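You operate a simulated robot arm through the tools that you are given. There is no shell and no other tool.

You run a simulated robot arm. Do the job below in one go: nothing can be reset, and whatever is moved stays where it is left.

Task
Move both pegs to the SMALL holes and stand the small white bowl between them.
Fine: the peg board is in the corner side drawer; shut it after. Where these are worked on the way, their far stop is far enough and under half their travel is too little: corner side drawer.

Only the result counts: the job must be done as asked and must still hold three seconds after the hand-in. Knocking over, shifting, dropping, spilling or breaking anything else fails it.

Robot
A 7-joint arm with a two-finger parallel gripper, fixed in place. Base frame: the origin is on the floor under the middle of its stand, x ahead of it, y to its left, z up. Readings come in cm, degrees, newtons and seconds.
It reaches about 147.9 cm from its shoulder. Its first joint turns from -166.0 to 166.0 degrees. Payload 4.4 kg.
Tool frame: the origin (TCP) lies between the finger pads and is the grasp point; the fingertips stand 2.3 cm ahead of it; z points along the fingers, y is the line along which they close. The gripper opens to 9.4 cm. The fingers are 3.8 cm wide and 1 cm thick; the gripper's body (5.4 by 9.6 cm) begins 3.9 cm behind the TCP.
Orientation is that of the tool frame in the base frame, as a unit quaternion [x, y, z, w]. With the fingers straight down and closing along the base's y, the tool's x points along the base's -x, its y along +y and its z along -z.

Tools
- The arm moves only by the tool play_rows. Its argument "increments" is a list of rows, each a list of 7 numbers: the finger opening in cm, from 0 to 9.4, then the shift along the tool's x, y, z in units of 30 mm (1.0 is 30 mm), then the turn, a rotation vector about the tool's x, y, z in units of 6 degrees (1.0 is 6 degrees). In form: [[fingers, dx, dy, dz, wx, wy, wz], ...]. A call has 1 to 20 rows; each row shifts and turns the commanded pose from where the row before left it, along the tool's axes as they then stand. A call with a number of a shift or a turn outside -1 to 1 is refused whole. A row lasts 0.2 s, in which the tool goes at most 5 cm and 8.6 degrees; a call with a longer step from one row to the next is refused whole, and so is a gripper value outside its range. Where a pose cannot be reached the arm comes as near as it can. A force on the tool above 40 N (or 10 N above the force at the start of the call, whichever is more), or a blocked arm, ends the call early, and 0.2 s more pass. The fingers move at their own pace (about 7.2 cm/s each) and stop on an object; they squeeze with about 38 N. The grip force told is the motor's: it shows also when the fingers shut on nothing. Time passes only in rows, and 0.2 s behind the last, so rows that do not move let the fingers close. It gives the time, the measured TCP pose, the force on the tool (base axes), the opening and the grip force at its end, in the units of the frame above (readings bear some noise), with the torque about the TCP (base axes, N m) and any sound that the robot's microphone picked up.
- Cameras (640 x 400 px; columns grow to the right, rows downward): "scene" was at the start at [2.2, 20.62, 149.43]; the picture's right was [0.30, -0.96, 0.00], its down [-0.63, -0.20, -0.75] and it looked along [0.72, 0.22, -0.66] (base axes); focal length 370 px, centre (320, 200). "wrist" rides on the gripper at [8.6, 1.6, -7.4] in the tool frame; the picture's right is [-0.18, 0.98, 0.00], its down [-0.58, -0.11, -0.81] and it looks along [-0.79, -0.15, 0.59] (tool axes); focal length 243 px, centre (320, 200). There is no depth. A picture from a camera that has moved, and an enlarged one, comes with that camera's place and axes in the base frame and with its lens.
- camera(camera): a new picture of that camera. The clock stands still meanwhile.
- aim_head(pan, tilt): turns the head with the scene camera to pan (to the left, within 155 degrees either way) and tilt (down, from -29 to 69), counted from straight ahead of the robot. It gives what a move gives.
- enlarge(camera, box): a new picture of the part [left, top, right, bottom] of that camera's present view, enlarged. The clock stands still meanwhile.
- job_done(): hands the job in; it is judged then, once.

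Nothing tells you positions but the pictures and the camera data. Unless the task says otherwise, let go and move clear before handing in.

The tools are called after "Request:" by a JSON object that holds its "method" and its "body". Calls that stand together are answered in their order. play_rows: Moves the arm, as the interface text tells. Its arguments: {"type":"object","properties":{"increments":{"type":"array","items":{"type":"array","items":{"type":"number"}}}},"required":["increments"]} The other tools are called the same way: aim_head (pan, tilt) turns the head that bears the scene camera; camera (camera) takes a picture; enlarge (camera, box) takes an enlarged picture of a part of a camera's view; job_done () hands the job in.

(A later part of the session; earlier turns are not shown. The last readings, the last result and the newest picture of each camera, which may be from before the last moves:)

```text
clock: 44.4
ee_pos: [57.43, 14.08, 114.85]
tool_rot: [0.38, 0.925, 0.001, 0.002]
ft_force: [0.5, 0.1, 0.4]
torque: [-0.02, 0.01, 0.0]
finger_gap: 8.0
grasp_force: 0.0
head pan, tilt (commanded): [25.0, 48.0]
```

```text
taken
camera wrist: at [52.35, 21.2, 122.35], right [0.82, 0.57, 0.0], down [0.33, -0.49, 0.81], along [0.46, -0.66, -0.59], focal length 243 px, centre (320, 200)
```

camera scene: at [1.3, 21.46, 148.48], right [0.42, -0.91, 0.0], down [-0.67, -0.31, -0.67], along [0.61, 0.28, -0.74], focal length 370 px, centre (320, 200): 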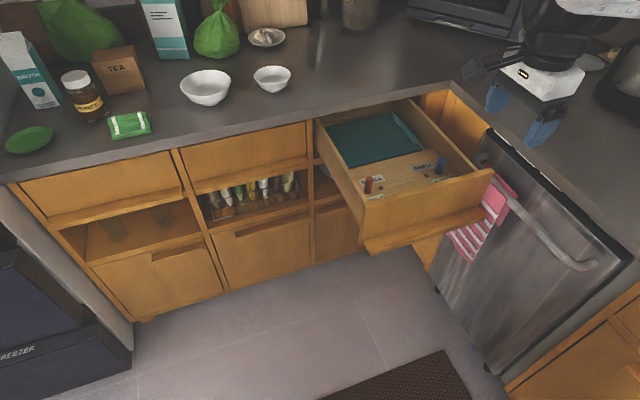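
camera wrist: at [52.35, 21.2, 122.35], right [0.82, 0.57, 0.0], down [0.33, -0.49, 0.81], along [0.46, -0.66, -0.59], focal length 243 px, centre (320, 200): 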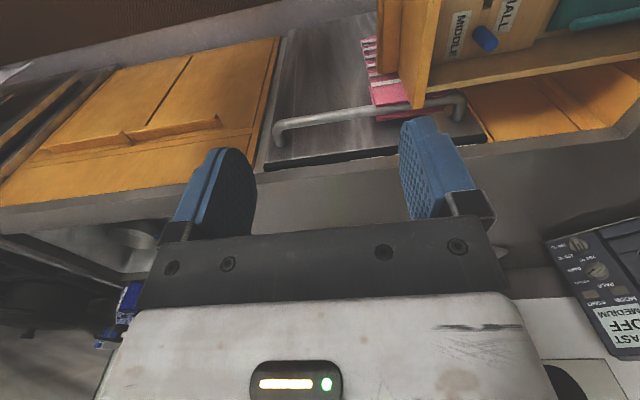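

Good, the fingers point down and the drawer is unobstructed. I'll zoom in on the board to locate the pegs and holes.

Request:
{"method": "enlarge", "body": {"camera": "scene", "box": [320, 120, 480, 220]}}

Request:
{"method": "enlarge", "body": {"camera": "scene", "box": [350, 145, 462, 215]}}

Request:
{"method": "enlarge", "body": {"camera": "scene", "box": [160, 50, 320, 150]}}

```text
4.00 times, centred on (400, 170) of scene
camera zoom: at [1.3, 21.46, 148.48], right [0.42, -0.91, 0.0], down [-0.67, -0.31, -0.67], along [0.61, 0.28, -0.74], focal length 1479 px, centre (0, 320)
```

zoom: 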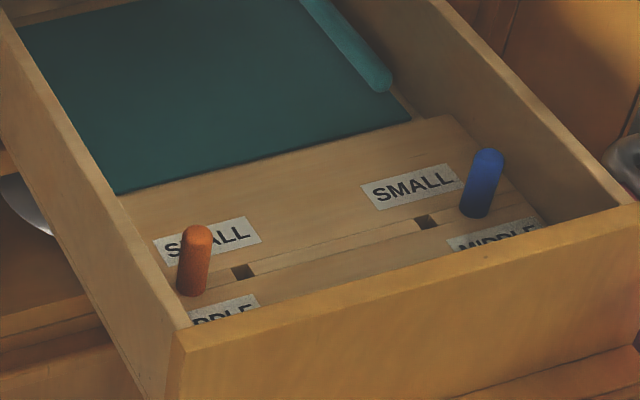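

```text
5.71 times, centred on (406, 180) of scene
camera zoom: at [1.3, 21.46, 148.48], right [0.42, -0.91, 0.0], down [-0.67, -0.31, -0.67], along [0.61, 0.28, -0.74], focal length 2113 px, centre (-171, 314)
```

zoom: 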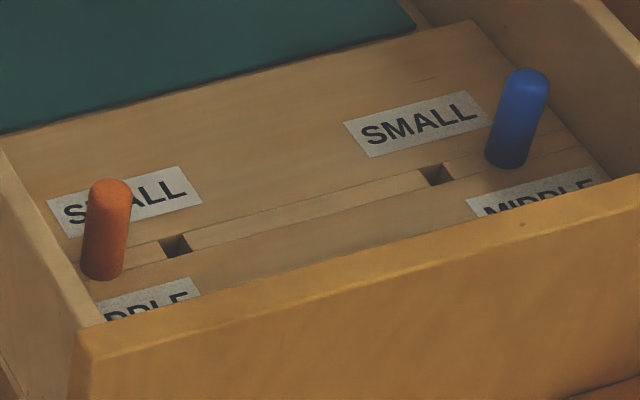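

```text
4.00 times, centred on (240, 100) of scene
camera zoom: at [1.3, 21.46, 148.48], right [0.42, -0.91, 0.0], down [-0.67, -0.31, -0.67], along [0.61, 0.28, -0.74], focal length 1479 px, centre (640, 600)
```

zoom: 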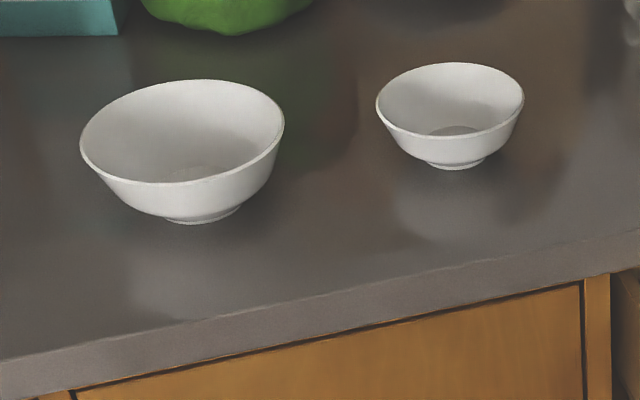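

The board has square holes inboard of each peg, with SMALL labels behind and MIDDLE labels in front. I need a top-down wrist view to tell which holes are which.

Request:
{"method": "play_rows", "body": {"increments": [[8, 0.353, 0.96, 0.45, 0, 0, 0], [8, 0.353, 0.96, 0.45, 0, 0, 0], [8, 0.353, 0.96, 0.45, 0, 0, 0], [8, 0.353, 0.96, 0.45, 0, 0, 0], [8, 0.353, 0.96, 0.45, 0, 0, 0], [8, 0.353, 0.96, 0.45, 0, 0, 0], [8, 0.353, 0.96, 0.45, 0, 0, 0], [8, 0.353, 0.96, 0.45, 0, 0, 0], [8, 0.353, 0.96, 0.45, 0, 0, 0], [8, 0.353, 0.96, 0.45, 0, 0, 0], [8, 0, 0, 0, 0, 1, 0], [8, 0, 0, 0, 0, 1, 0], [8, 0, 0, 0, 0, 1, 0], [8, 0, 0, 0, 0, 1, 0], [8, 0, 0, 0, 0, 1, 0]]}}

Request:
{"method": "camera", "body": {"camera": "wrist"}}

Request:
{"method": "camera", "body": {"camera": "scene"}}

```text
clock: 47.5
ee_pos: [70.25, 42.08, 101.48]
tool_rot: [0.367, 0.893, 0.102, -0.239]
ft_force: [0.8, -0.1, -0.2]
torque: [0.01, -0.02, 0.0]
finger_gap: 8.01
grasp_force: 0.1
head pan, tilt (commanded): [25.0, 48.0]
```

```text
taken
camera wrist: at [68.69, 45.8, 112.36], right [0.8, 0.59, -0.09], down [0.57, -0.72, 0.41], along [0.18, -0.38, -0.91], focal length 243 px, centre (320, 200)
```

wrist: 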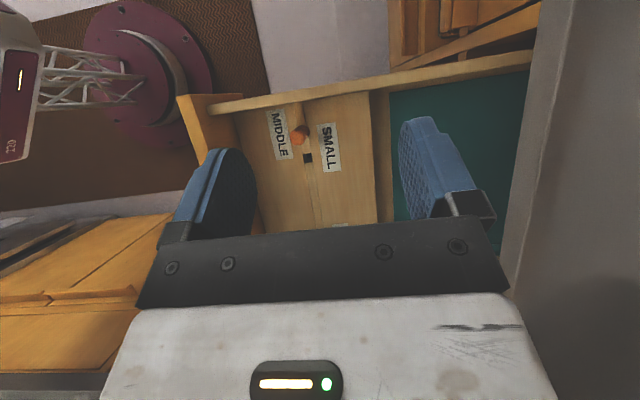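

```text
taken
camera scene: at [1.3, 21.47, 148.48], right [0.42, -0.91, 0.0], down [-0.67, -0.31, -0.67], along [0.61, 0.28, -0.74], focal length 370 px, centre (320, 200)
```

scene: 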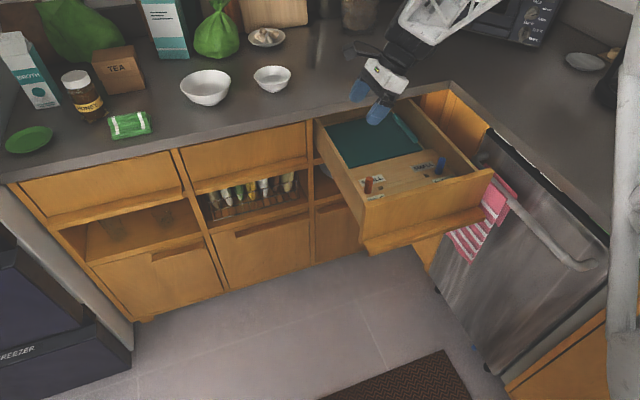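

Request:
{"method": "enlarge", "body": {"camera": "wrist", "box": [200, 80, 400, 240]}}

Request:
{"method": "enlarge", "body": {"camera": "wrist", "box": [256, 90, 356, 170]}}

```text
2.50 times, centred on (300, 160) of wrist
camera zoom: at [68.69, 45.8, 112.36], right [0.8, 0.59, -0.09], down [0.57, -0.72, 0.41], along [0.18, -0.38, -0.91], focal length 606 px, centre (370, 300)
```

zoom: 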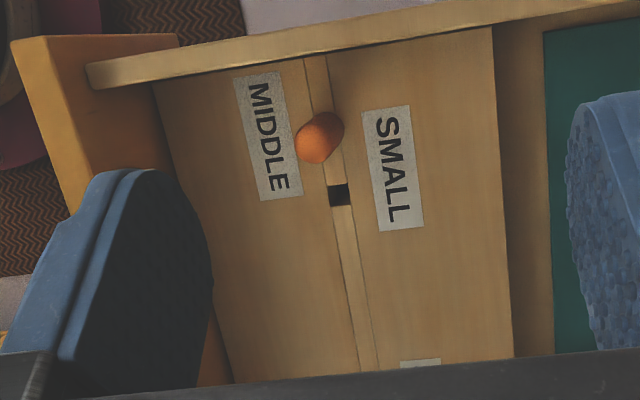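

```text
5.00 times, centred on (306, 130) of wrist
camera zoom: at [68.69, 45.8, 112.36], right [0.8, 0.59, -0.09], down [0.57, -0.72, 0.41], along [0.18, -0.38, -0.91], focal length 1213 px, centre (390, 550)
```

zoom: 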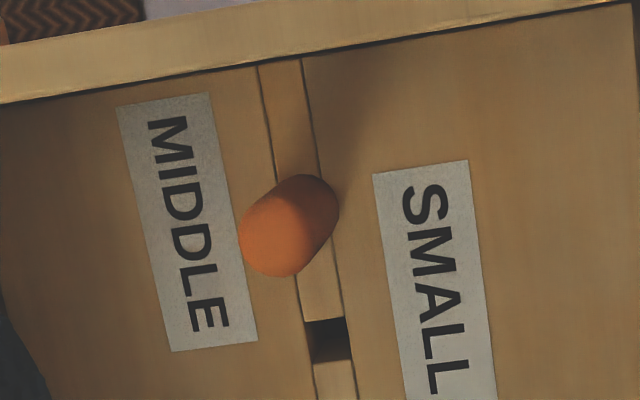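

From above: the outer holes (where the pegs are) carry MIDDLE labels and the inner square holes carry SMALL labels. I'll shift over to view the right half the same way.

Request:
{"method": "play_rows", "body": {"increments": [[8, -0.87, 0, 0.5, 0, 0, 0], [8, -0.87, 0, 0.5, 0, 0, 0], [8, -0.87, 0, 0.5, 0, 0, 0], [8, -0.87, 0, 0.5, 0, 0, 0], [8, -0.87, 0, 0.5, 0, 0, 0], [8, -0.87, 0, 0.5, 0, 0, 0]]}}

Request:
{"method": "camera", "body": {"camera": "wrist"}}

Request:
{"method": "enlarge", "body": {"camera": "wrist", "box": [200, 80, 400, 240]}}

Request:
{"method": "camera", "body": {"camera": "scene"}}

```text
clock: 49.0
ee_pos: [76.59, 35.62, 85.68]
tool_rot: [0.366, 0.894, 0.101, -0.238]
ft_force: [-0.2, -0.7, 0.0]
torque: [-0.02, -0.04, -0.03]
finger_gap: 8.0
grasp_force: 0.0
head pan, tilt (commanded): [25.0, 48.0]
```

```text
taken
camera wrist: at [74.95, 39.38, 96.61], right [0.81, 0.59, -0.08], down [0.57, -0.72, 0.41], along [0.18, -0.38, -0.91], focal length 243 px, centre (320, 200)
```

wrist: 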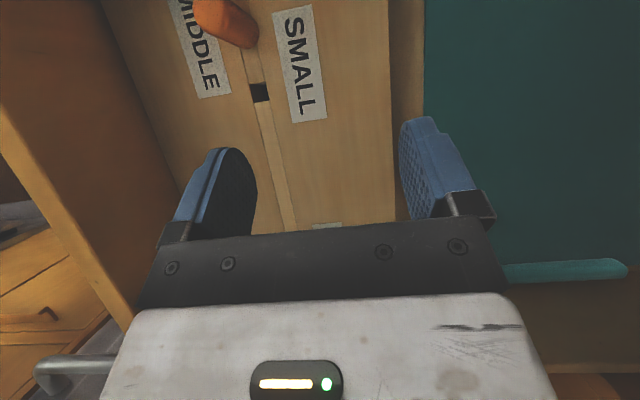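

```text
2.50 times, centred on (300, 160) of wrist
camera zoom: at [74.95, 39.38, 96.61], right [0.81, 0.59, -0.08], down [0.57, -0.72, 0.41], along [0.18, -0.38, -0.91], focal length 606 px, centre (370, 300)
```

zoom: 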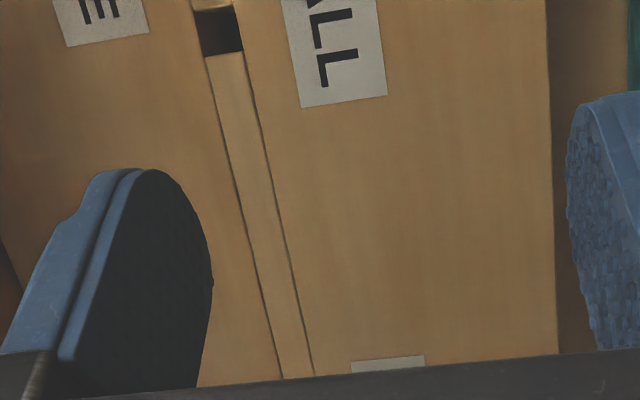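

```text
taken
camera scene: at [1.29, 21.47, 148.48], right [0.42, -0.91, 0.0], down [-0.67, -0.31, -0.67], along [0.61, 0.28, -0.74], focal length 370 px, centre (320, 200)
```

scene: 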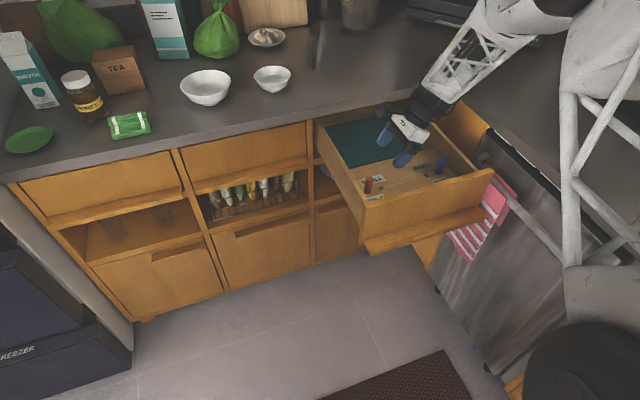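

I used the wrong tilt sign and dropped lower than intended, but nothing was touched. I'll rise again and shift over the right half.

Request:
{"method": "play_rows", "body": {"increments": [[8, 0.3, 0, -0.8, 0, 0, 0], [8, -0.2, 0, -0.9, 0, 0, 0], [8, -0.3, 0, -0.9, 0, 0, 0], [8, -0.3, 0, -0.9, 0, 0, 0], [8, -0.3, 0, -0.9, 0, 0, 0], [8, -0.38, 0, -0.9, 0, 0, 0]]}}

Request:
{"method": "camera", "body": {"camera": "wrist"}}

Request:
{"method": "enlarge", "body": {"camera": "wrist", "box": [200, 80, 400, 240]}}

```text
clock: 50.4
ee_pos: [84.51, 27.89, 97.64]
tool_rot: [0.367, 0.893, 0.101, -0.239]
ft_force: [-0.1, -0.7, 0.4]
torque: [0.04, -0.02, -0.01]
finger_gap: 8.02
grasp_force: 0.0
head pan, tilt (commanded): [25.0, 48.0]
```

```text
taken
camera wrist: at [82.85, 31.61, 108.51], right [0.8, 0.59, -0.09], down [0.57, -0.72, 0.41], along [0.18, -0.38, -0.91], focal length 243 px, centre (320, 200)
```

wrist: 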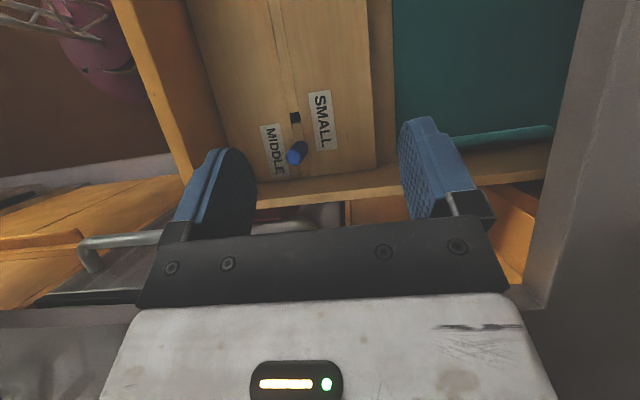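

```text
2.50 times, centred on (300, 160) of wrist
camera zoom: at [82.85, 31.61, 108.51], right [0.8, 0.59, -0.09], down [0.57, -0.72, 0.41], along [0.18, -0.38, -0.91], focal length 606 px, centre (370, 300)
```

zoom: 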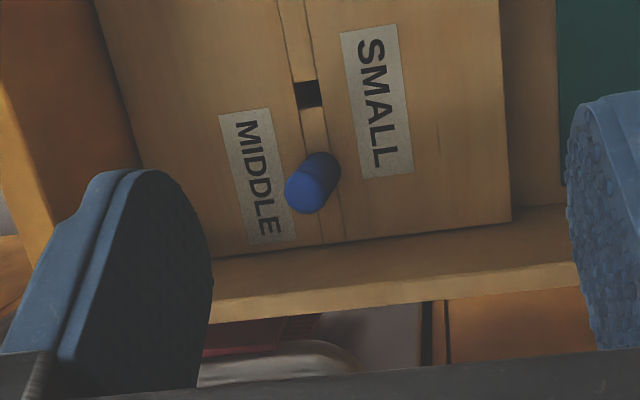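

The layout is symmetric: right SMALL hole near u=−38.3, w=74.8, and the blue peg sits in the MIDDLE hole near u=−41.9. I'll level the gripper and hover above the blue peg.

Request:
{"method": "play_rows", "body": {"increments": [[6, 0, 0, 0, 0, -1, 0], [6, 0, 0, 0, 0, -1, 0], [6, 0, 0, 0, 0, -1, 0], [6, 0, 0, 0, 0, -1, 0], [6, 0, 0, 0, 0, -1, 0], [6, -0.31, -0.78, 0, 0, 0, 0], [6, -0.3, -0.78, 0, 0, 0, 0], [6, 0, 0, 0.8, 0, 0, 0], [6, 0, 0, 0.8, 0, 0, 0], [6, 0, 0, 0.8, 0, 0, 0], [6, 0, 0, 0.6, 0, 0, 0]]}}

Request:
{"method": "camera", "body": {"camera": "wrist"}}

Request:
{"method": "enlarge", "body": {"camera": "scene", "box": [320, 80, 520, 205]}}

```text
clock: 52.8
ee_pos: [82.55, 23.57, 88.81]
tool_rot: [0.381, 0.925, 0.002, 0.001]
ft_force: [-0.1, 0.8, -0.3]
torque: [0.0, -0.01, 0.0]
finger_gap: 6.0
grasp_force: 0.0
head pan, tilt (commanded): [25.0, 48.0]
```

```text
taken
camera wrist: at [77.41, 30.76, 96.33], right [0.82, 0.57, 0.01], down [0.33, -0.49, 0.81], along [0.46, -0.66, -0.59], focal length 243 px, centre (320, 200)
```

wrist: 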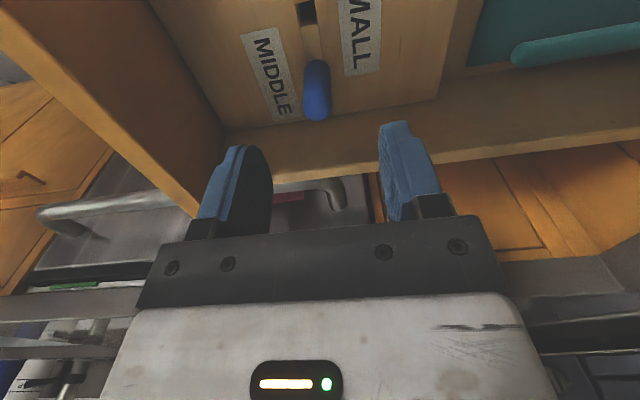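

```text
3.20 times, centred on (420, 142) of scene
camera zoom: at [1.3, 21.46, 148.48], right [0.42, -0.91, 0.0], down [-0.67, -0.31, -0.67], along [0.61, 0.28, -0.74], focal length 1183 px, centre (0, 384)
```

zoom: 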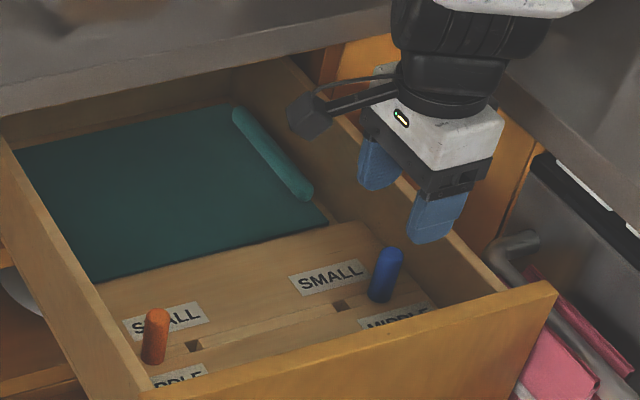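

The blue peg is centred under the open fingers. I'll descend around its upper half and close.

Request:
{"method": "play_rows", "body": {"increments": [[5, 0, 0, 0.6, 0, 0, 0], [5, 0, 0, 0.6, 0, 0, 0], [5, 0, 0, 0.5, 0, 0, 0], [5, 0, 0, 0.4, 0, 0, 0], [5, 0, 0, 0.15, 0, 0, 0]]}}

Request:
{"method": "camera", "body": {"camera": "wrist"}}

Request:
{"method": "enlarge", "body": {"camera": "scene", "box": [320, 80, 520, 205]}}

```text
clock: 54.0
ee_pos: [82.6, 23.34, 82.21]
tool_rot: [0.38, 0.925, 0.004, 0.002]
ft_force: [0.4, 0.2, 0.1]
torque: [0.02, 0.01, -0.04]
finger_gap: 5.01
grasp_force: 0.0
head pan, tilt (commanded): [25.0, 48.0]
```

```text
taken
camera wrist: at [77.46, 30.57, 89.68], right [0.82, 0.57, 0.01], down [0.33, -0.49, 0.81], along [0.46, -0.66, -0.59], focal length 243 px, centre (320, 200)
```

wrist: 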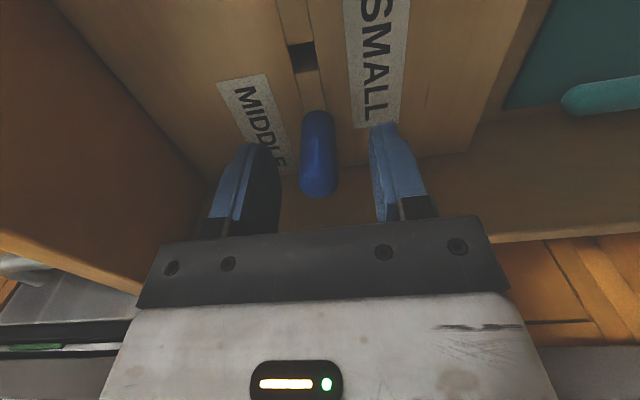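

```text
3.20 times, centred on (420, 142) of scene
camera zoom: at [1.3, 21.46, 148.48], right [0.42, -0.91, 0.0], down [-0.67, -0.31, -0.67], along [0.61, 0.28, -0.74], focal length 1183 px, centre (0, 384)
```

zoom: 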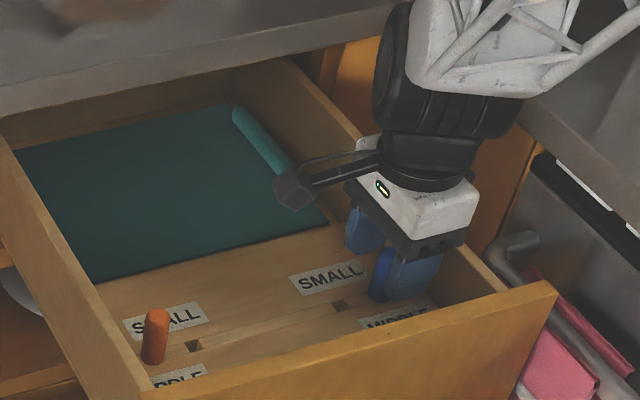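

The peg is between the pads. Closing now.

Request:
{"method": "play_rows", "body": {"increments": [[3.5, 0, 0, 0, 0, 0, 0], [2.2, 0, 0, 0, 0, 0, 0], [1.2, 0, 0, 0, 0, 0, 0], [0.8, 0, 0, 0, 0, 0, 0], [0.8, 0, 0, 0, 0, 0, 0]]}}

Request:
{"method": "camera", "body": {"camera": "wrist"}}

```text
clock: 55.1
ee_pos: [82.52, 23.32, 82.05]
tool_rot: [0.381, 0.925, 0.003, 0.001]
ft_force: [-0.4, 0.0, -0.9]
torque: [-0.08, 0.07, -0.02]
finger_gap: 1.79
grasp_force: 38.0
head pan, tilt (commanded): [25.0, 48.0]
```

```text
taken
camera wrist: at [77.44, 30.57, 89.67], right [0.82, 0.57, 0.01], down [0.33, -0.49, 0.81], along [0.46, -0.66, -0.59], focal length 243 px, centre (320, 200)
```

wrist: 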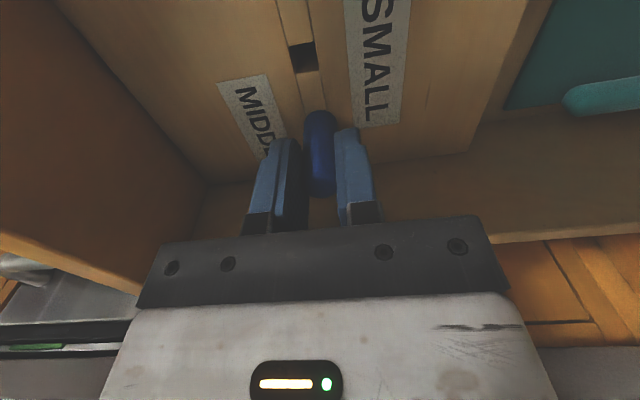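

Gripped at 1.79 cm. I'll lift it straight up slowly.

Request:
{"method": "play_rows", "body": {"increments": [[0.8, 0, 0, -0.2, 0, 0, 0], [0.8, 0, 0, -0.3, 0, 0, 0], [0.8, 0, 0, -0.3, 0, 0, 0], [0.8, 0, 0, -0.3, 0, 0, 0], [0.8, 0, 0, -0.3, 0, 0, 0], [0.8, 0, 0, -0.3, 0, 0, 0]]}}

Request:
{"method": "camera", "body": {"camera": "wrist"}}

Request:
{"method": "enlarge", "body": {"camera": "scene", "box": [340, 90, 500, 190]}}

```text
clock: 56.5
ee_pos: [82.45, 23.33, 87.14]
tool_rot: [0.38, 0.925, 0.003, 0.0]
ft_force: [-0.6, -1.0, -0.5]
torque: [0.02, -0.01, -0.01]
finger_gap: 1.8
grasp_force: 37.9
head pan, tilt (commanded): [25.0, 48.0]
```

```text
taken
camera wrist: at [77.51, 30.47, 94.65], right [0.82, 0.57, 0.01], down [0.33, -0.49, 0.81], along [0.46, -0.66, -0.59], focal length 243 px, centre (320, 200)
```

wrist: 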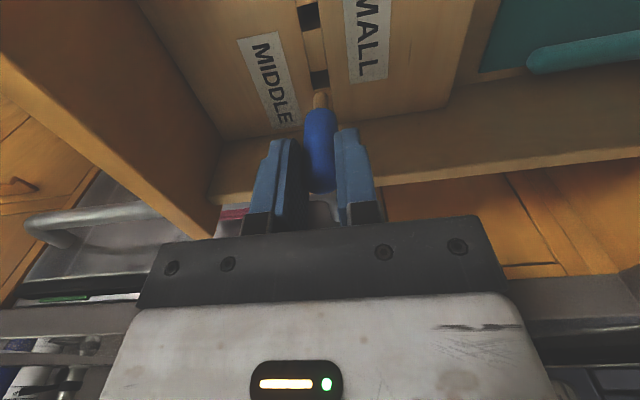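

```text
4.00 times, centred on (420, 140) of scene
camera zoom: at [1.3, 21.46, 148.48], right [0.42, -0.91, 0.0], down [-0.67, -0.31, -0.67], along [0.61, 0.28, -0.74], focal length 1479 px, centre (-80, 440)
```

zoom: 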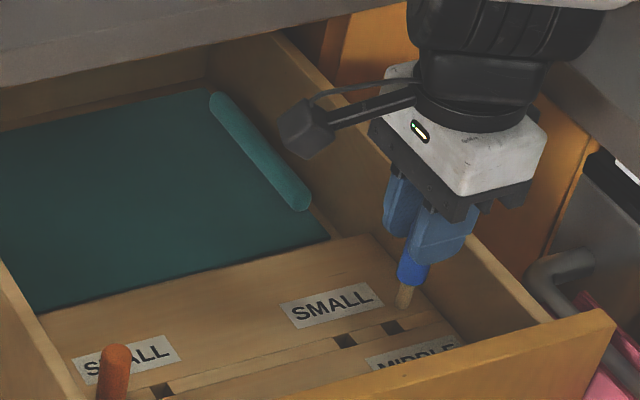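

The peg came out and has a narrower wooden stem, with both holes now visible. I'll zoom in to measure the hole-to-hole offset.

Request:
{"method": "enlarge", "body": {"camera": "wrist", "box": [256, 0, 384, 128]}}

Request:
{"method": "enlarge", "body": {"camera": "scene", "box": [400, 140, 464, 180]}}

```text
3.12 times, centred on (320, 64) of wrist
camera zoom: at [77.51, 30.47, 94.65], right [0.82, 0.57, 0.01], down [0.33, -0.49, 0.81], along [0.46, -0.66, -0.59], focal length 758 px, centre (320, 625)
```

zoom: 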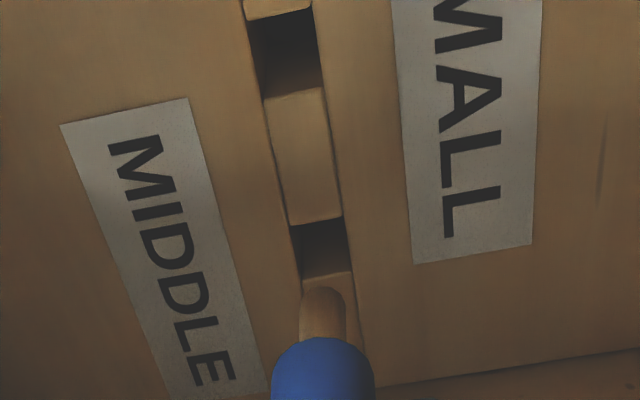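

```text
10.00 times, centred on (432, 160) of scene
camera zoom: at [1.3, 21.46, 148.48], right [0.42, -0.91, 0.0], down [-0.67, -0.31, -0.67], along [0.61, 0.28, -0.74], focal length 3698 px, centre (-800, 600)
```

zoom: 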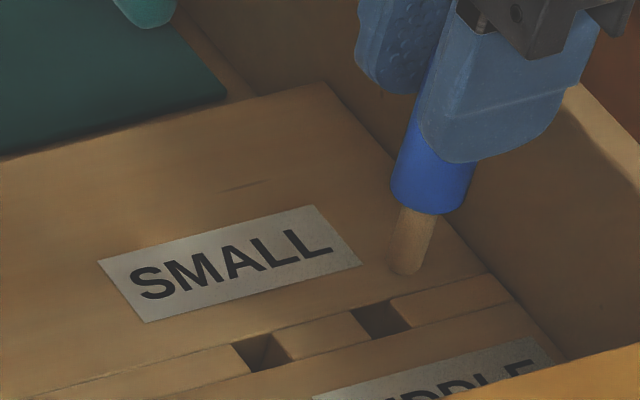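

Both views agree: the SMALL hole is 3.8 cm along +u (tool x) from the MIDDLE hole, with no offset in depth. I'll shift over and start lowering.

Request:
{"method": "play_rows", "body": {"increments": [[0.8, 0.3, 0, 0, 0, 0, 0], [0.8, 0.4, 0, 0, 0, 0, 0], [0.8, 0.4, 0, 0, 0, 0, 0], [0.8, 0.167, 0, 0, 0, 0, 0], [0.8, 0, 0, 0.3, 0, 0, 0], [0.8, 0, 0, 0.3, 0, 0, 0], [0.8, 0, 0, 0.2, 0, 0, 0], [0.8, 0, 0, 0, 0, 0, 0]]}}

Request:
{"method": "enlarge", "body": {"camera": "wrist", "box": [256, 60, 384, 188]}}

Request:
{"method": "enlarge", "body": {"camera": "scene", "box": [390, 140, 454, 180]}}

```text
clock: 58.4
ee_pos: [79.99, 25.85, 84.91]
tool_rot: [0.381, 0.925, 0.003, 0.003]
ft_force: [-3.1, -3.0, 33.7]
torque: [-0.57, 0.16, -0.02]
finger_gap: 1.82
grasp_force: 37.9
head pan, tilt (commanded): [25.0, 48.0]
```

```text
3.12 times, centred on (320, 124) of wrist
camera zoom: at [74.85, 33.11, 92.42], right [0.82, 0.57, 0.01], down [0.33, -0.49, 0.81], along [0.46, -0.66, -0.59], focal length 758 px, centre (320, 438)
```

zoom: 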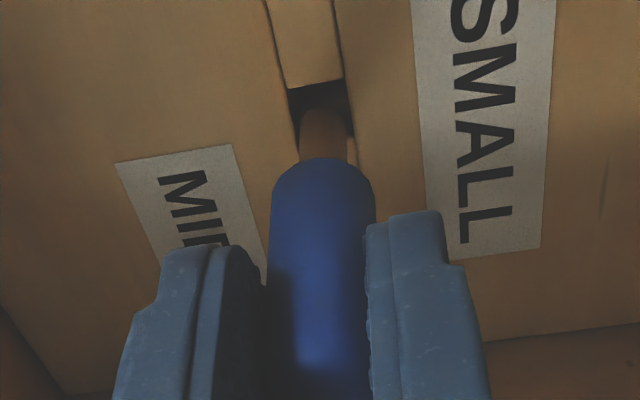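

```text
10.00 times, centred on (422, 160) of scene
camera zoom: at [1.27, 21.45, 148.48], right [0.42, -0.91, 0.0], down [-0.67, -0.31, -0.67], along [0.61, 0.28, -0.74], focal length 3698 px, centre (-700, 600)
```

zoom: 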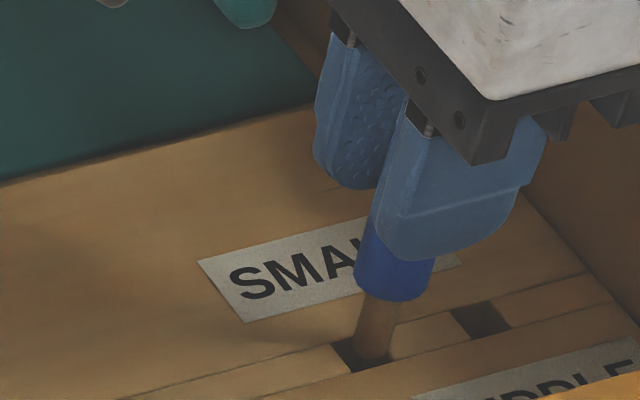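

The stem is resting on the near edge of the hole at 34 N; it only travelled about 3.5 cm. I'll back up slightly and nudge it 3 mm further along +u.

Request:
{"method": "play_rows", "body": {"increments": [[0.8, 0, 0, -0.2, 0, 0, 0], [0.8, 0, 0, -0.1, 0, 0, 0], [0.8, 0.05, 0, 0, 0, 0, 0], [0.8, 0.05, 0, 0, 0, 0, 0], [0.8, 0, 0, 0, 0, 0, 0]]}}

Request:
{"method": "enlarge", "body": {"camera": "wrist", "box": [256, 60, 384, 188]}}

Request:
{"method": "enlarge", "body": {"camera": "scene", "box": [390, 140, 454, 180]}}

```text
clock: 59.5
ee_pos: [79.63, 26.05, 85.71]
tool_rot: [0.38, 0.925, 0.002, 0.001]
ft_force: [-0.8, -0.2, -0.1]
torque: [0.0, 0.01, -0.01]
finger_gap: 1.82
grasp_force: 37.6
head pan, tilt (commanded): [25.0, 48.0]
```

```text
3.12 times, centred on (320, 124) of wrist
camera zoom: at [74.64, 33.29, 93.23], right [0.82, 0.57, 0.01], down [0.33, -0.49, 0.81], along [0.46, -0.66, -0.59], focal length 758 px, centre (320, 438)
```

zoom: 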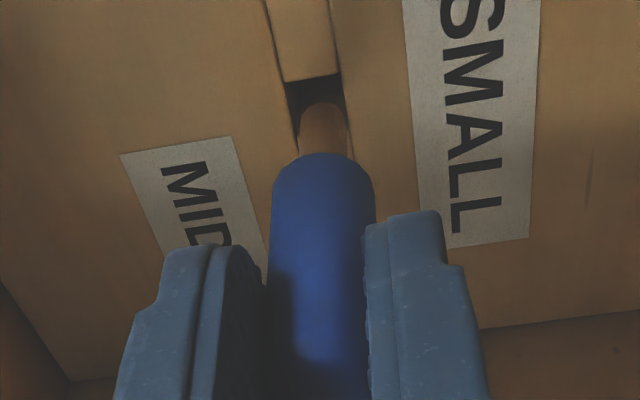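

```text
10.00 times, centred on (422, 160) of scene
camera zoom: at [1.3, 21.46, 148.48], right [0.42, -0.91, 0.0], down [-0.67, -0.31, -0.67], along [0.61, 0.28, -0.74], focal length 3698 px, centre (-700, 600)
```

zoom: 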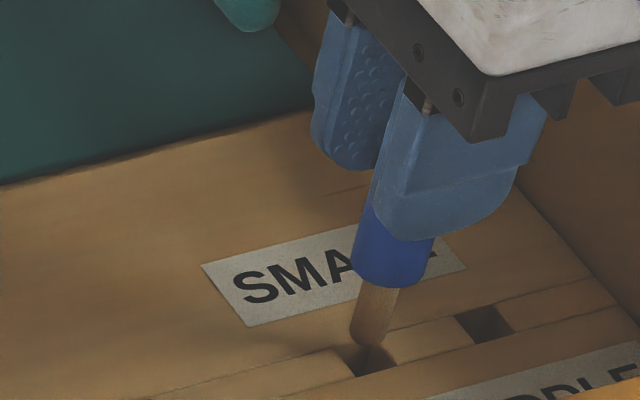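

Request:
{"method": "enlarge", "body": {"camera": "wrist", "box": [290, 70, 354, 118]}}

Request:
{"method": "enlarge", "body": {"camera": "scene", "box": [414, 160, 446, 180]}}

```text
8.33 times, centred on (322, 94) of wrist
camera zoom: at [74.64, 33.29, 93.23], right [0.82, 0.57, 0.01], down [0.33, -0.49, 0.81], along [0.46, -0.66, -0.59], focal length 2022 px, centre (303, 1083)
```

zoom: 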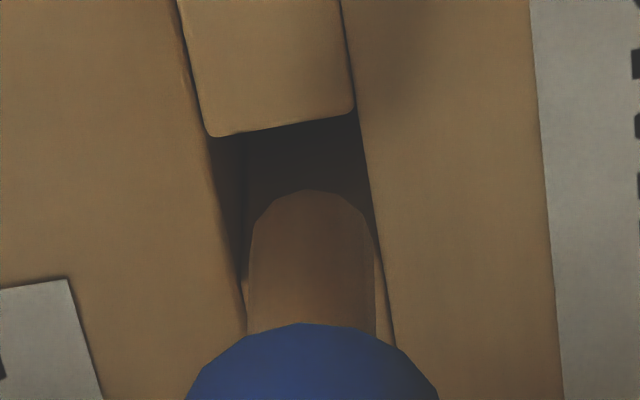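

```text
16.00 times, centred on (430, 170) of scene
camera zoom: at [1.3, 21.46, 148.48], right [0.42, -0.91, 0.0], down [-0.67, -0.31, -0.67], along [0.61, 0.28, -0.74], focal length 5916 px, centre (-1440, 680)
```

zoom: 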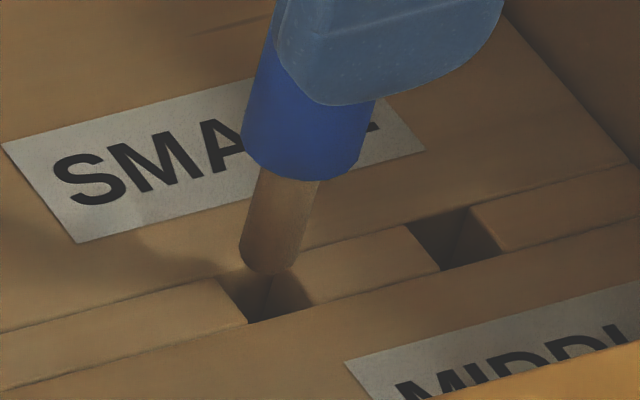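

The stem is now about 2 mm past centre along u. I'll shift back slightly and lower in small steps, watching the force.

Request:
{"method": "play_rows", "body": {"increments": [[0.8, -0.055, -0.012, 0, 0, 0, 0], [0.8, 0, 0, 0, 0, 0, 0], [0.8, 0, 0, 0.1, 0, 0, 0], [0.8, 0, 0, 0.1, 0, 0, 0], [0.8, 0, 0, 0.1, 0, 0, 0], [0.8, 0, 0, 0.1, 0, 0, 0], [0.8, 0, 0, 0, 0, 0, 0]]}}

Request:
{"method": "enlarge", "body": {"camera": "wrist", "box": [290, 70, 354, 118]}}

Request:
{"method": "enlarge", "body": {"camera": "scene", "box": [414, 160, 446, 180]}}

```text
clock: 61.1
ee_pos: [79.65, 26.0, 84.35]
tool_rot: [0.38, 0.925, 0.002, 0.001]
ft_force: [-1.0, -1.2, -0.1]
torque: [-0.08, 0.14, -0.01]
finger_gap: 1.79
grasp_force: 38.0
head pan, tilt (commanded): [25.0, 48.0]
```

```text
8.33 times, centred on (322, 94) of wrist
camera zoom: at [74.7, 33.27, 92.06], right [0.82, 0.57, 0.01], down [0.33, -0.49, 0.81], along [0.46, -0.66, -0.59], focal length 2022 px, centre (303, 1083)
```

zoom: 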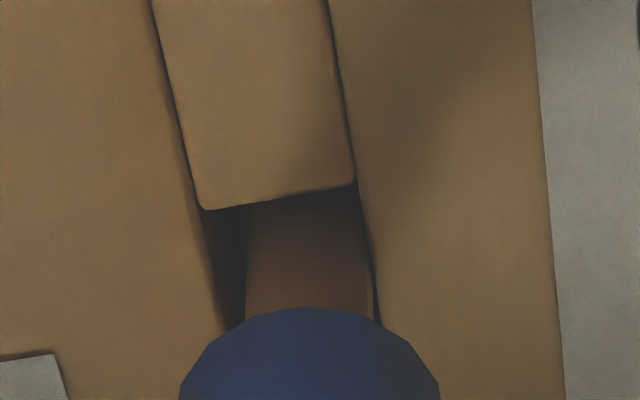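

```text
16.00 times, centred on (430, 170) of scene
camera zoom: at [1.3, 21.46, 148.48], right [0.42, -0.91, 0.0], down [-0.67, -0.31, -0.67], along [0.61, 0.28, -0.74], focal length 5916 px, centre (-1440, 680)
```

zoom: 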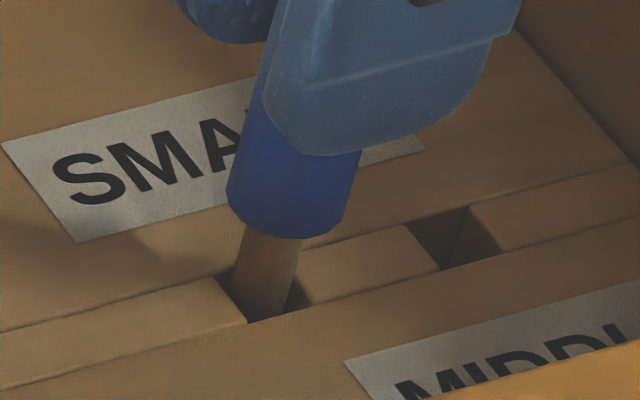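

No force and the stem is entering the hole. I'll ease it 0.5 mm toward centre and lower it fully.

Request:
{"method": "play_rows", "body": {"increments": [[0.8, -0.02, -0.015, 0.1, 0, 0, 0], [0.8, 0, 0, 0.1, 0, 0, 0], [0.8, 0, 0, 0.1, 0, 0, 0], [0.8, 0, 0, 0.1, 0, 0, 0], [0.8, 0, 0, 0.1, 0, 0, 0], [0.8, 0, 0, 0.1, 0, 0, 0], [0.8, 0, 0, 0.1, 0, 0, 0], [0.8, 0, 0, 0.05, 0, 0, 0], [0.8, 0, 0, 0, 0, 0, 0]]}}

Request:
{"method": "enlarge", "body": {"camera": "scene", "box": [390, 140, 454, 180]}}

Request:
{"method": "enlarge", "body": {"camera": "wrist", "box": [256, 60, 384, 188]}}

```text
clock: 63.1
ee_pos: [79.69, 25.89, 82.24]
tool_rot: [0.38, 0.925, 0.003, 0.002]
ft_force: [4.3, -1.3, 33.6]
torque: [-0.16, -0.22, 0.11]
finger_gap: 1.82
grasp_force: 37.8
head pan, tilt (commanded): [25.0, 48.0]
```

```text
10.00 times, centred on (422, 160) of scene
camera zoom: at [1.28, 21.45, 148.48], right [0.42, -0.91, 0.0], down [-0.67, -0.31, -0.67], along [0.61, 0.28, -0.74], focal length 3698 px, centre (-700, 600)
```

zoom: 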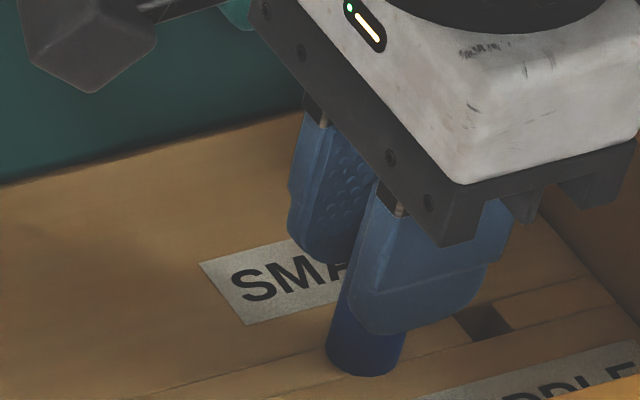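

```text
3.12 times, centred on (320, 124) of wrist
camera zoom: at [74.71, 33.24, 89.8], right [0.82, 0.57, 0.01], down [0.33, -0.49, 0.81], along [0.46, -0.66, -0.59], focal length 758 px, centre (320, 438)
```

zoom: 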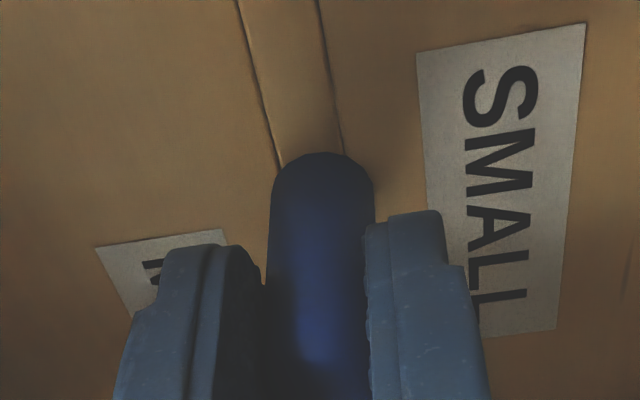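

The blue peg is fully seated in the SMALL hole. I'll ease the pressure, release and rise.

Request:
{"method": "play_rows", "body": {"increments": [[0.8, 0, 0, -0.05, 0, 0, 0], [1.8, 0, 0, 0, 0, 0, 0], [2.4, 0, 0, 0, 0, 0, 0], [3.5, 0, 0, 0, 0, 0, 0], [5, 0, 0, 0, 0, 0, 0], [5, 0, 0, -0.3, 0, 0, 0], [5, 0, 0, -0.6, 0, 0, 0], [5, 0, 0, -0.8, 0, 0, 0], [5, 0, 0, -0.8, 0, 0, 0]]}}

Request:
{"method": "camera", "body": {"camera": "wrist"}}

Request:
{"method": "enlarge", "body": {"camera": "scene", "box": [340, 90, 500, 190]}}

```text
clock: 65.2
ee_pos: [79.78, 25.81, 89.88]
tool_rot: [0.38, 0.925, 0.001, 0.001]
ft_force: [0.3, -0.1, 0.4]
torque: [0.03, 0.02, 0.02]
finger_gap: 5.01
grasp_force: 0.1
head pan, tilt (commanded): [25.0, 48.0]
```

```text
taken
camera wrist: at [74.68, 32.92, 97.42], right [0.82, 0.57, 0.01], down [0.33, -0.49, 0.81], along [0.46, -0.66, -0.59], focal length 243 px, centre (320, 200)
```

wrist: 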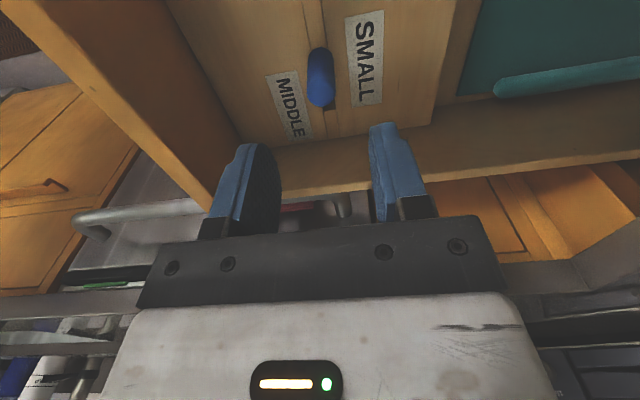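

```text
4.00 times, centred on (420, 140) of scene
camera zoom: at [1.31, 21.47, 148.48], right [0.42, -0.91, 0.0], down [-0.67, -0.31, -0.67], along [0.61, 0.28, -0.74], focal length 1479 px, centre (-80, 440)
```

zoom: 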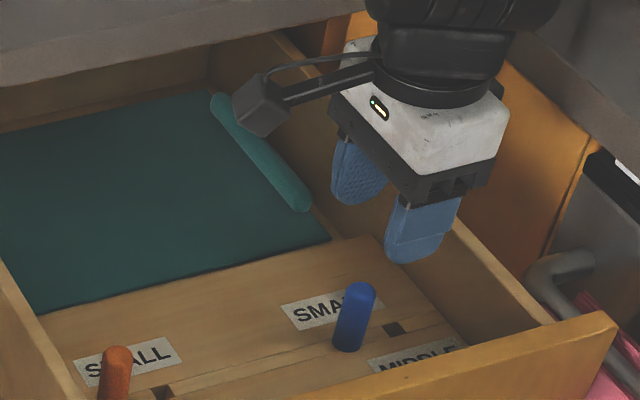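

Blue stands in its SMALL hole. Next is the orange peg: I'll move 17.6 cm along +u above it, keeping the same orientation.

Request:
{"method": "play_rows", "body": {"increments": [[5, 0.7, 0, 0, 0, 0, 0], [5, 0.9, 0, 0, 0, 0, 0], [5, 0.9, 0, 0, 0, 0, 0], [5, 0.9, 0, 0, 0, 0, 0], [5, 0.9, 0, 0, 0, 0, 0], [5, 0.9, 0, 0, 0, 0, 0], [5, 0.67, 0, 0, 0, 0, 0], [5, 0, 0, 0, 0, 0, 0]]}}

Request:
{"method": "camera", "body": {"camera": "wrist"}}

Request:
{"method": "enlarge", "body": {"camera": "scene", "box": [320, 90, 480, 190]}}

```text
clock: 67.0
ee_pos: [67.12, 38.35, 89.71]
tool_rot: [0.381, 0.925, 0.003, 0.001]
ft_force: [0.0, -0.1, -0.1]
torque: [-0.04, 0.01, -0.01]
finger_gap: 5.01
grasp_force: 0.1
head pan, tilt (commanded): [25.0, 48.0]
```

```text
taken
camera wrist: at [62.05, 45.49, 97.36], right [0.82, 0.57, 0.01], down [0.33, -0.49, 0.81], along [0.46, -0.66, -0.59], focal length 243 px, centre (320, 200)
```

wrist: 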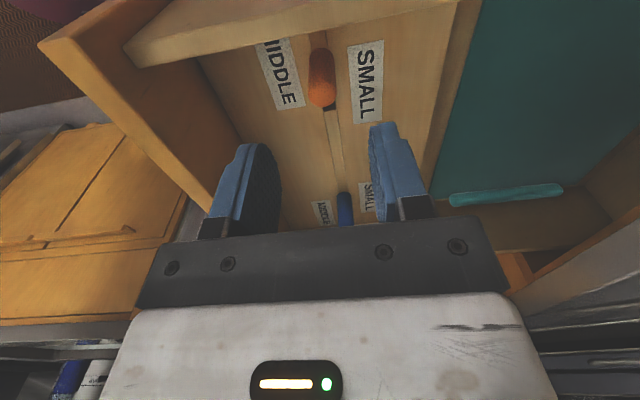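

```text
4.00 times, centred on (400, 140) of scene
camera zoom: at [1.3, 21.47, 148.48], right [0.42, -0.91, 0.0], down [-0.67, -0.31, -0.67], along [0.61, 0.28, -0.74], focal length 1479 px, centre (0, 440)
```

zoom: 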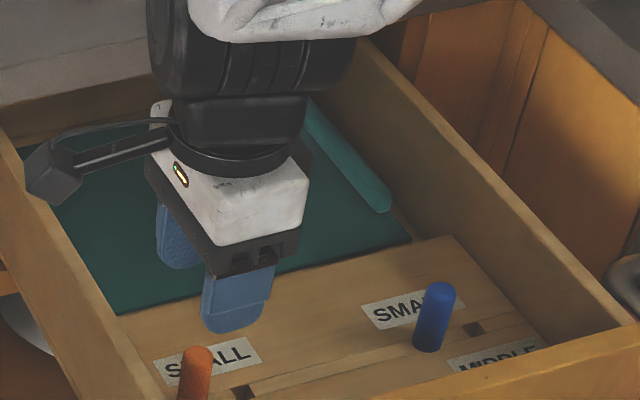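

Aligned over the orange peg. Descending and closing.

Request:
{"method": "play_rows", "body": {"increments": [[5, 0, 0, 0.6, 0, 0, 0], [5, 0, 0, 0.6, 0, 0, 0], [5, 0, 0, 0.6, 0, 0, 0], [5, 0, 0, 0.5, 0, 0, 0], [5, 0, 0, 0.2, 0, 0, 0], [5, 0, 0, 0, 0, 0, 0]]}}

Request:
{"method": "camera", "body": {"camera": "wrist"}}

Request:
{"method": "enlarge", "body": {"camera": "scene", "box": [320, 90, 480, 190]}}

```text
clock: 68.3
ee_pos: [67.34, 38.44, 82.32]
tool_rot: [0.38, 0.925, 0.002, 0.001]
ft_force: [0.4, -0.2, -0.3]
torque: [-0.02, -0.01, 0.01]
finger_gap: 5.01
grasp_force: 0.1
head pan, tilt (commanded): [25.0, 48.0]
```

```text
taken
camera wrist: at [62.21, 45.71, 89.89], right [0.82, 0.57, 0.01], down [0.33, -0.49, 0.81], along [0.46, -0.66, -0.59], focal length 243 px, centre (320, 200)
```

wrist: 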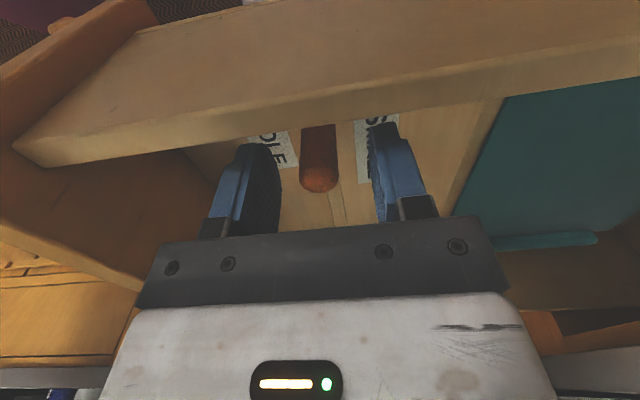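

```text
4.00 times, centred on (400, 140) of scene
camera zoom: at [1.3, 21.46, 148.48], right [0.42, -0.91, 0.0], down [-0.67, -0.31, -0.67], along [0.61, 0.28, -0.74], focal length 1479 px, centre (0, 440)
```

zoom: 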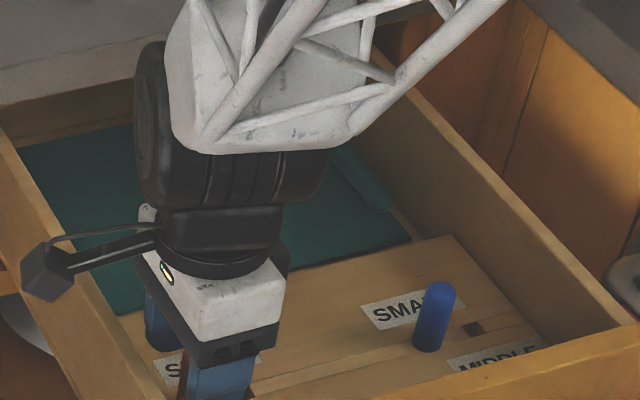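

Request:
{"method": "play_rows", "body": {"increments": [[3.5, 0, 0, 0, 0, 0, 0], [2.2, 0, 0, 0, 0, 0, 0], [1.2, 0, 0, 0, 0, 0, 0], [0.8, 0, 0, 0, 0, 0, 0], [0.8, 0, 0, 0, 0, 0, 0]]}}

Request:
{"method": "play_rows", "body": {"increments": [[0.8, 0, 0, -0.2, 0, 0, 0], [0.8, 0, 0, -0.3, 0, 0, 0], [0.8, 0, 0, -0.3, 0, 0, 0], [0.8, 0, 0, -0.3, 0, 0, 0], [0.8, 0, 0, -0.3, 0, 0, 0], [0.8, 0, 0, -0.3, 0, 0, 0], [0.8, 0, 0, 0, 0, 0, 0]]}}

Request:
{"method": "camera", "body": {"camera": "wrist"}}

Request:
{"method": "enlarge", "body": {"camera": "scene", "box": [350, 150, 414, 190]}}

```text
clock: 69.5
ee_pos: [67.32, 38.49, 82.27]
tool_rot: [0.381, 0.925, 0.002, 0.0]
ft_force: [0.1, -0.6, -0.4]
torque: [0.03, -0.01, 0.01]
finger_gap: 1.82
grasp_force: 37.9
head pan, tilt (commanded): [25.0, 48.0]
```

```text
clock: 71.2
ee_pos: [67.16, 38.43, 87.34]
tool_rot: [0.38, 0.925, 0.003, 0.001]
ft_force: [0.1, -0.8, 0.8]
torque: [-0.03, 0.02, 0.0]
finger_gap: 1.81
grasp_force: 38.4
head pan, tilt (commanded): [25.0, 48.0]
```

```text
taken
camera wrist: at [62.2, 45.64, 94.98], right [0.82, 0.57, 0.01], down [0.33, -0.49, 0.81], along [0.46, -0.66, -0.59], focal length 243 px, centre (320, 200)
```

wrist: 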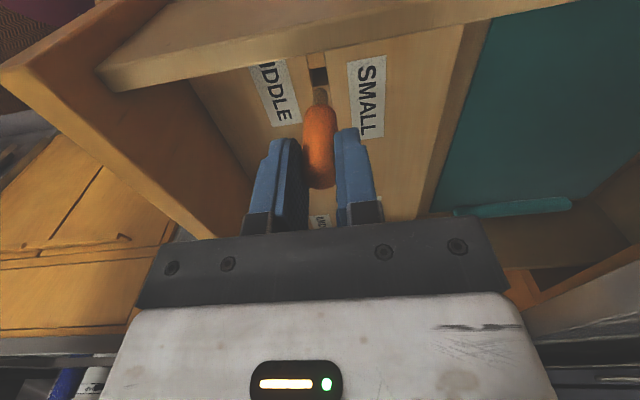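

```text
10.00 times, centred on (382, 170) of scene
camera zoom: at [1.3, 21.46, 148.48], right [0.42, -0.91, 0.0], down [-0.67, -0.31, -0.67], along [0.61, 0.28, -0.74], focal length 3698 px, centre (-300, 500)
```

zoom: 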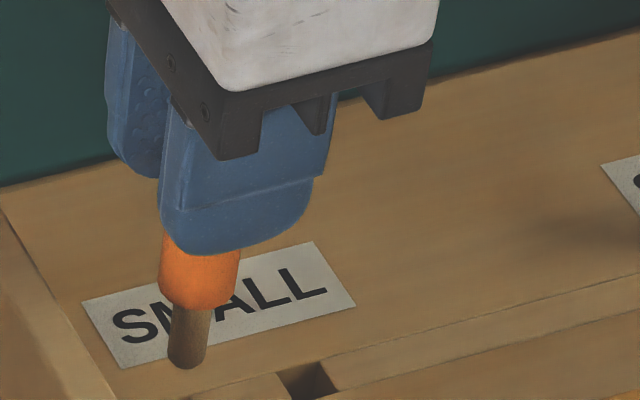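

The orange peg is out. I'll move it 3.85 cm along −u toward its SMALL hole, hover just above and check alignment.

Request:
{"method": "play_rows", "body": {"increments": [[0.8, -0.3, 0, 0, 0, 0, 0], [0.8, -0.4, 0, 0, 0, 0, 0], [0.8, -0.4, 0, 0, 0, 0, 0], [0.8, -0.183, 0, 0, 0, 0, 0], [0.8, 0, 0, 0.25, 0, 0, 0], [0.8, 0, 0, 0.25, 0, 0, 0], [0.8, 0, 0, 0, 0, 0, 0], [0.8, 0, 0, 0, 0, 0, 0]]}}

Request:
{"method": "enlarge", "body": {"camera": "wrist", "box": [290, 70, 354, 118]}}

Request:
{"method": "enlarge", "body": {"camera": "scene", "box": [364, 174, 396, 194]}}

```text
clock: 73.0
ee_pos: [70.08, 35.83, 85.86]
tool_rot: [0.38, 0.925, 0.003, 0.0]
ft_force: [0.7, 0.6, -0.2]
torque: [-0.01, 0.01, 0.0]
finger_gap: 1.78
grasp_force: 37.5
head pan, tilt (commanded): [25.0, 48.0]
```

```text
8.33 times, centred on (322, 94) of wrist
camera zoom: at [64.99, 42.98, 93.5], right [0.82, 0.57, 0.01], down [0.33, -0.49, 0.81], along [0.46, -0.66, -0.59], focal length 2022 px, centre (303, 1083)
```

zoom: 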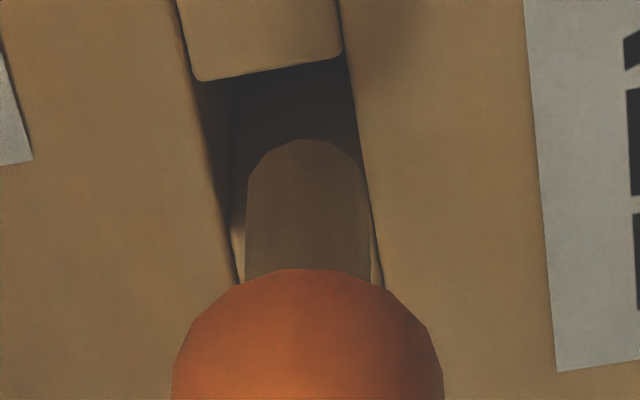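

```text
16.00 times, centred on (380, 184) of scene
camera zoom: at [1.3, 21.46, 148.48], right [0.42, -0.91, 0.0], down [-0.67, -0.31, -0.67], along [0.61, 0.28, -0.74], focal length 5916 px, centre (-640, 456)
```

zoom: 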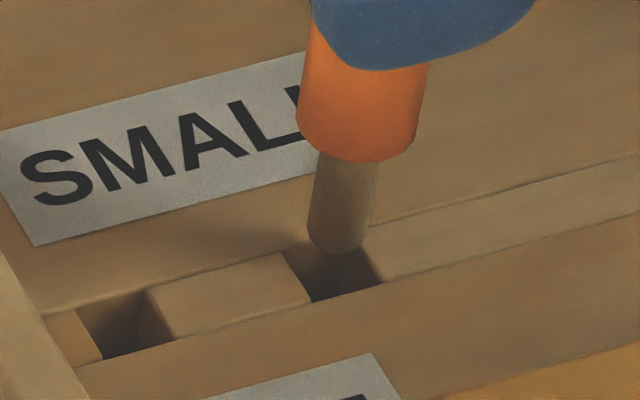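

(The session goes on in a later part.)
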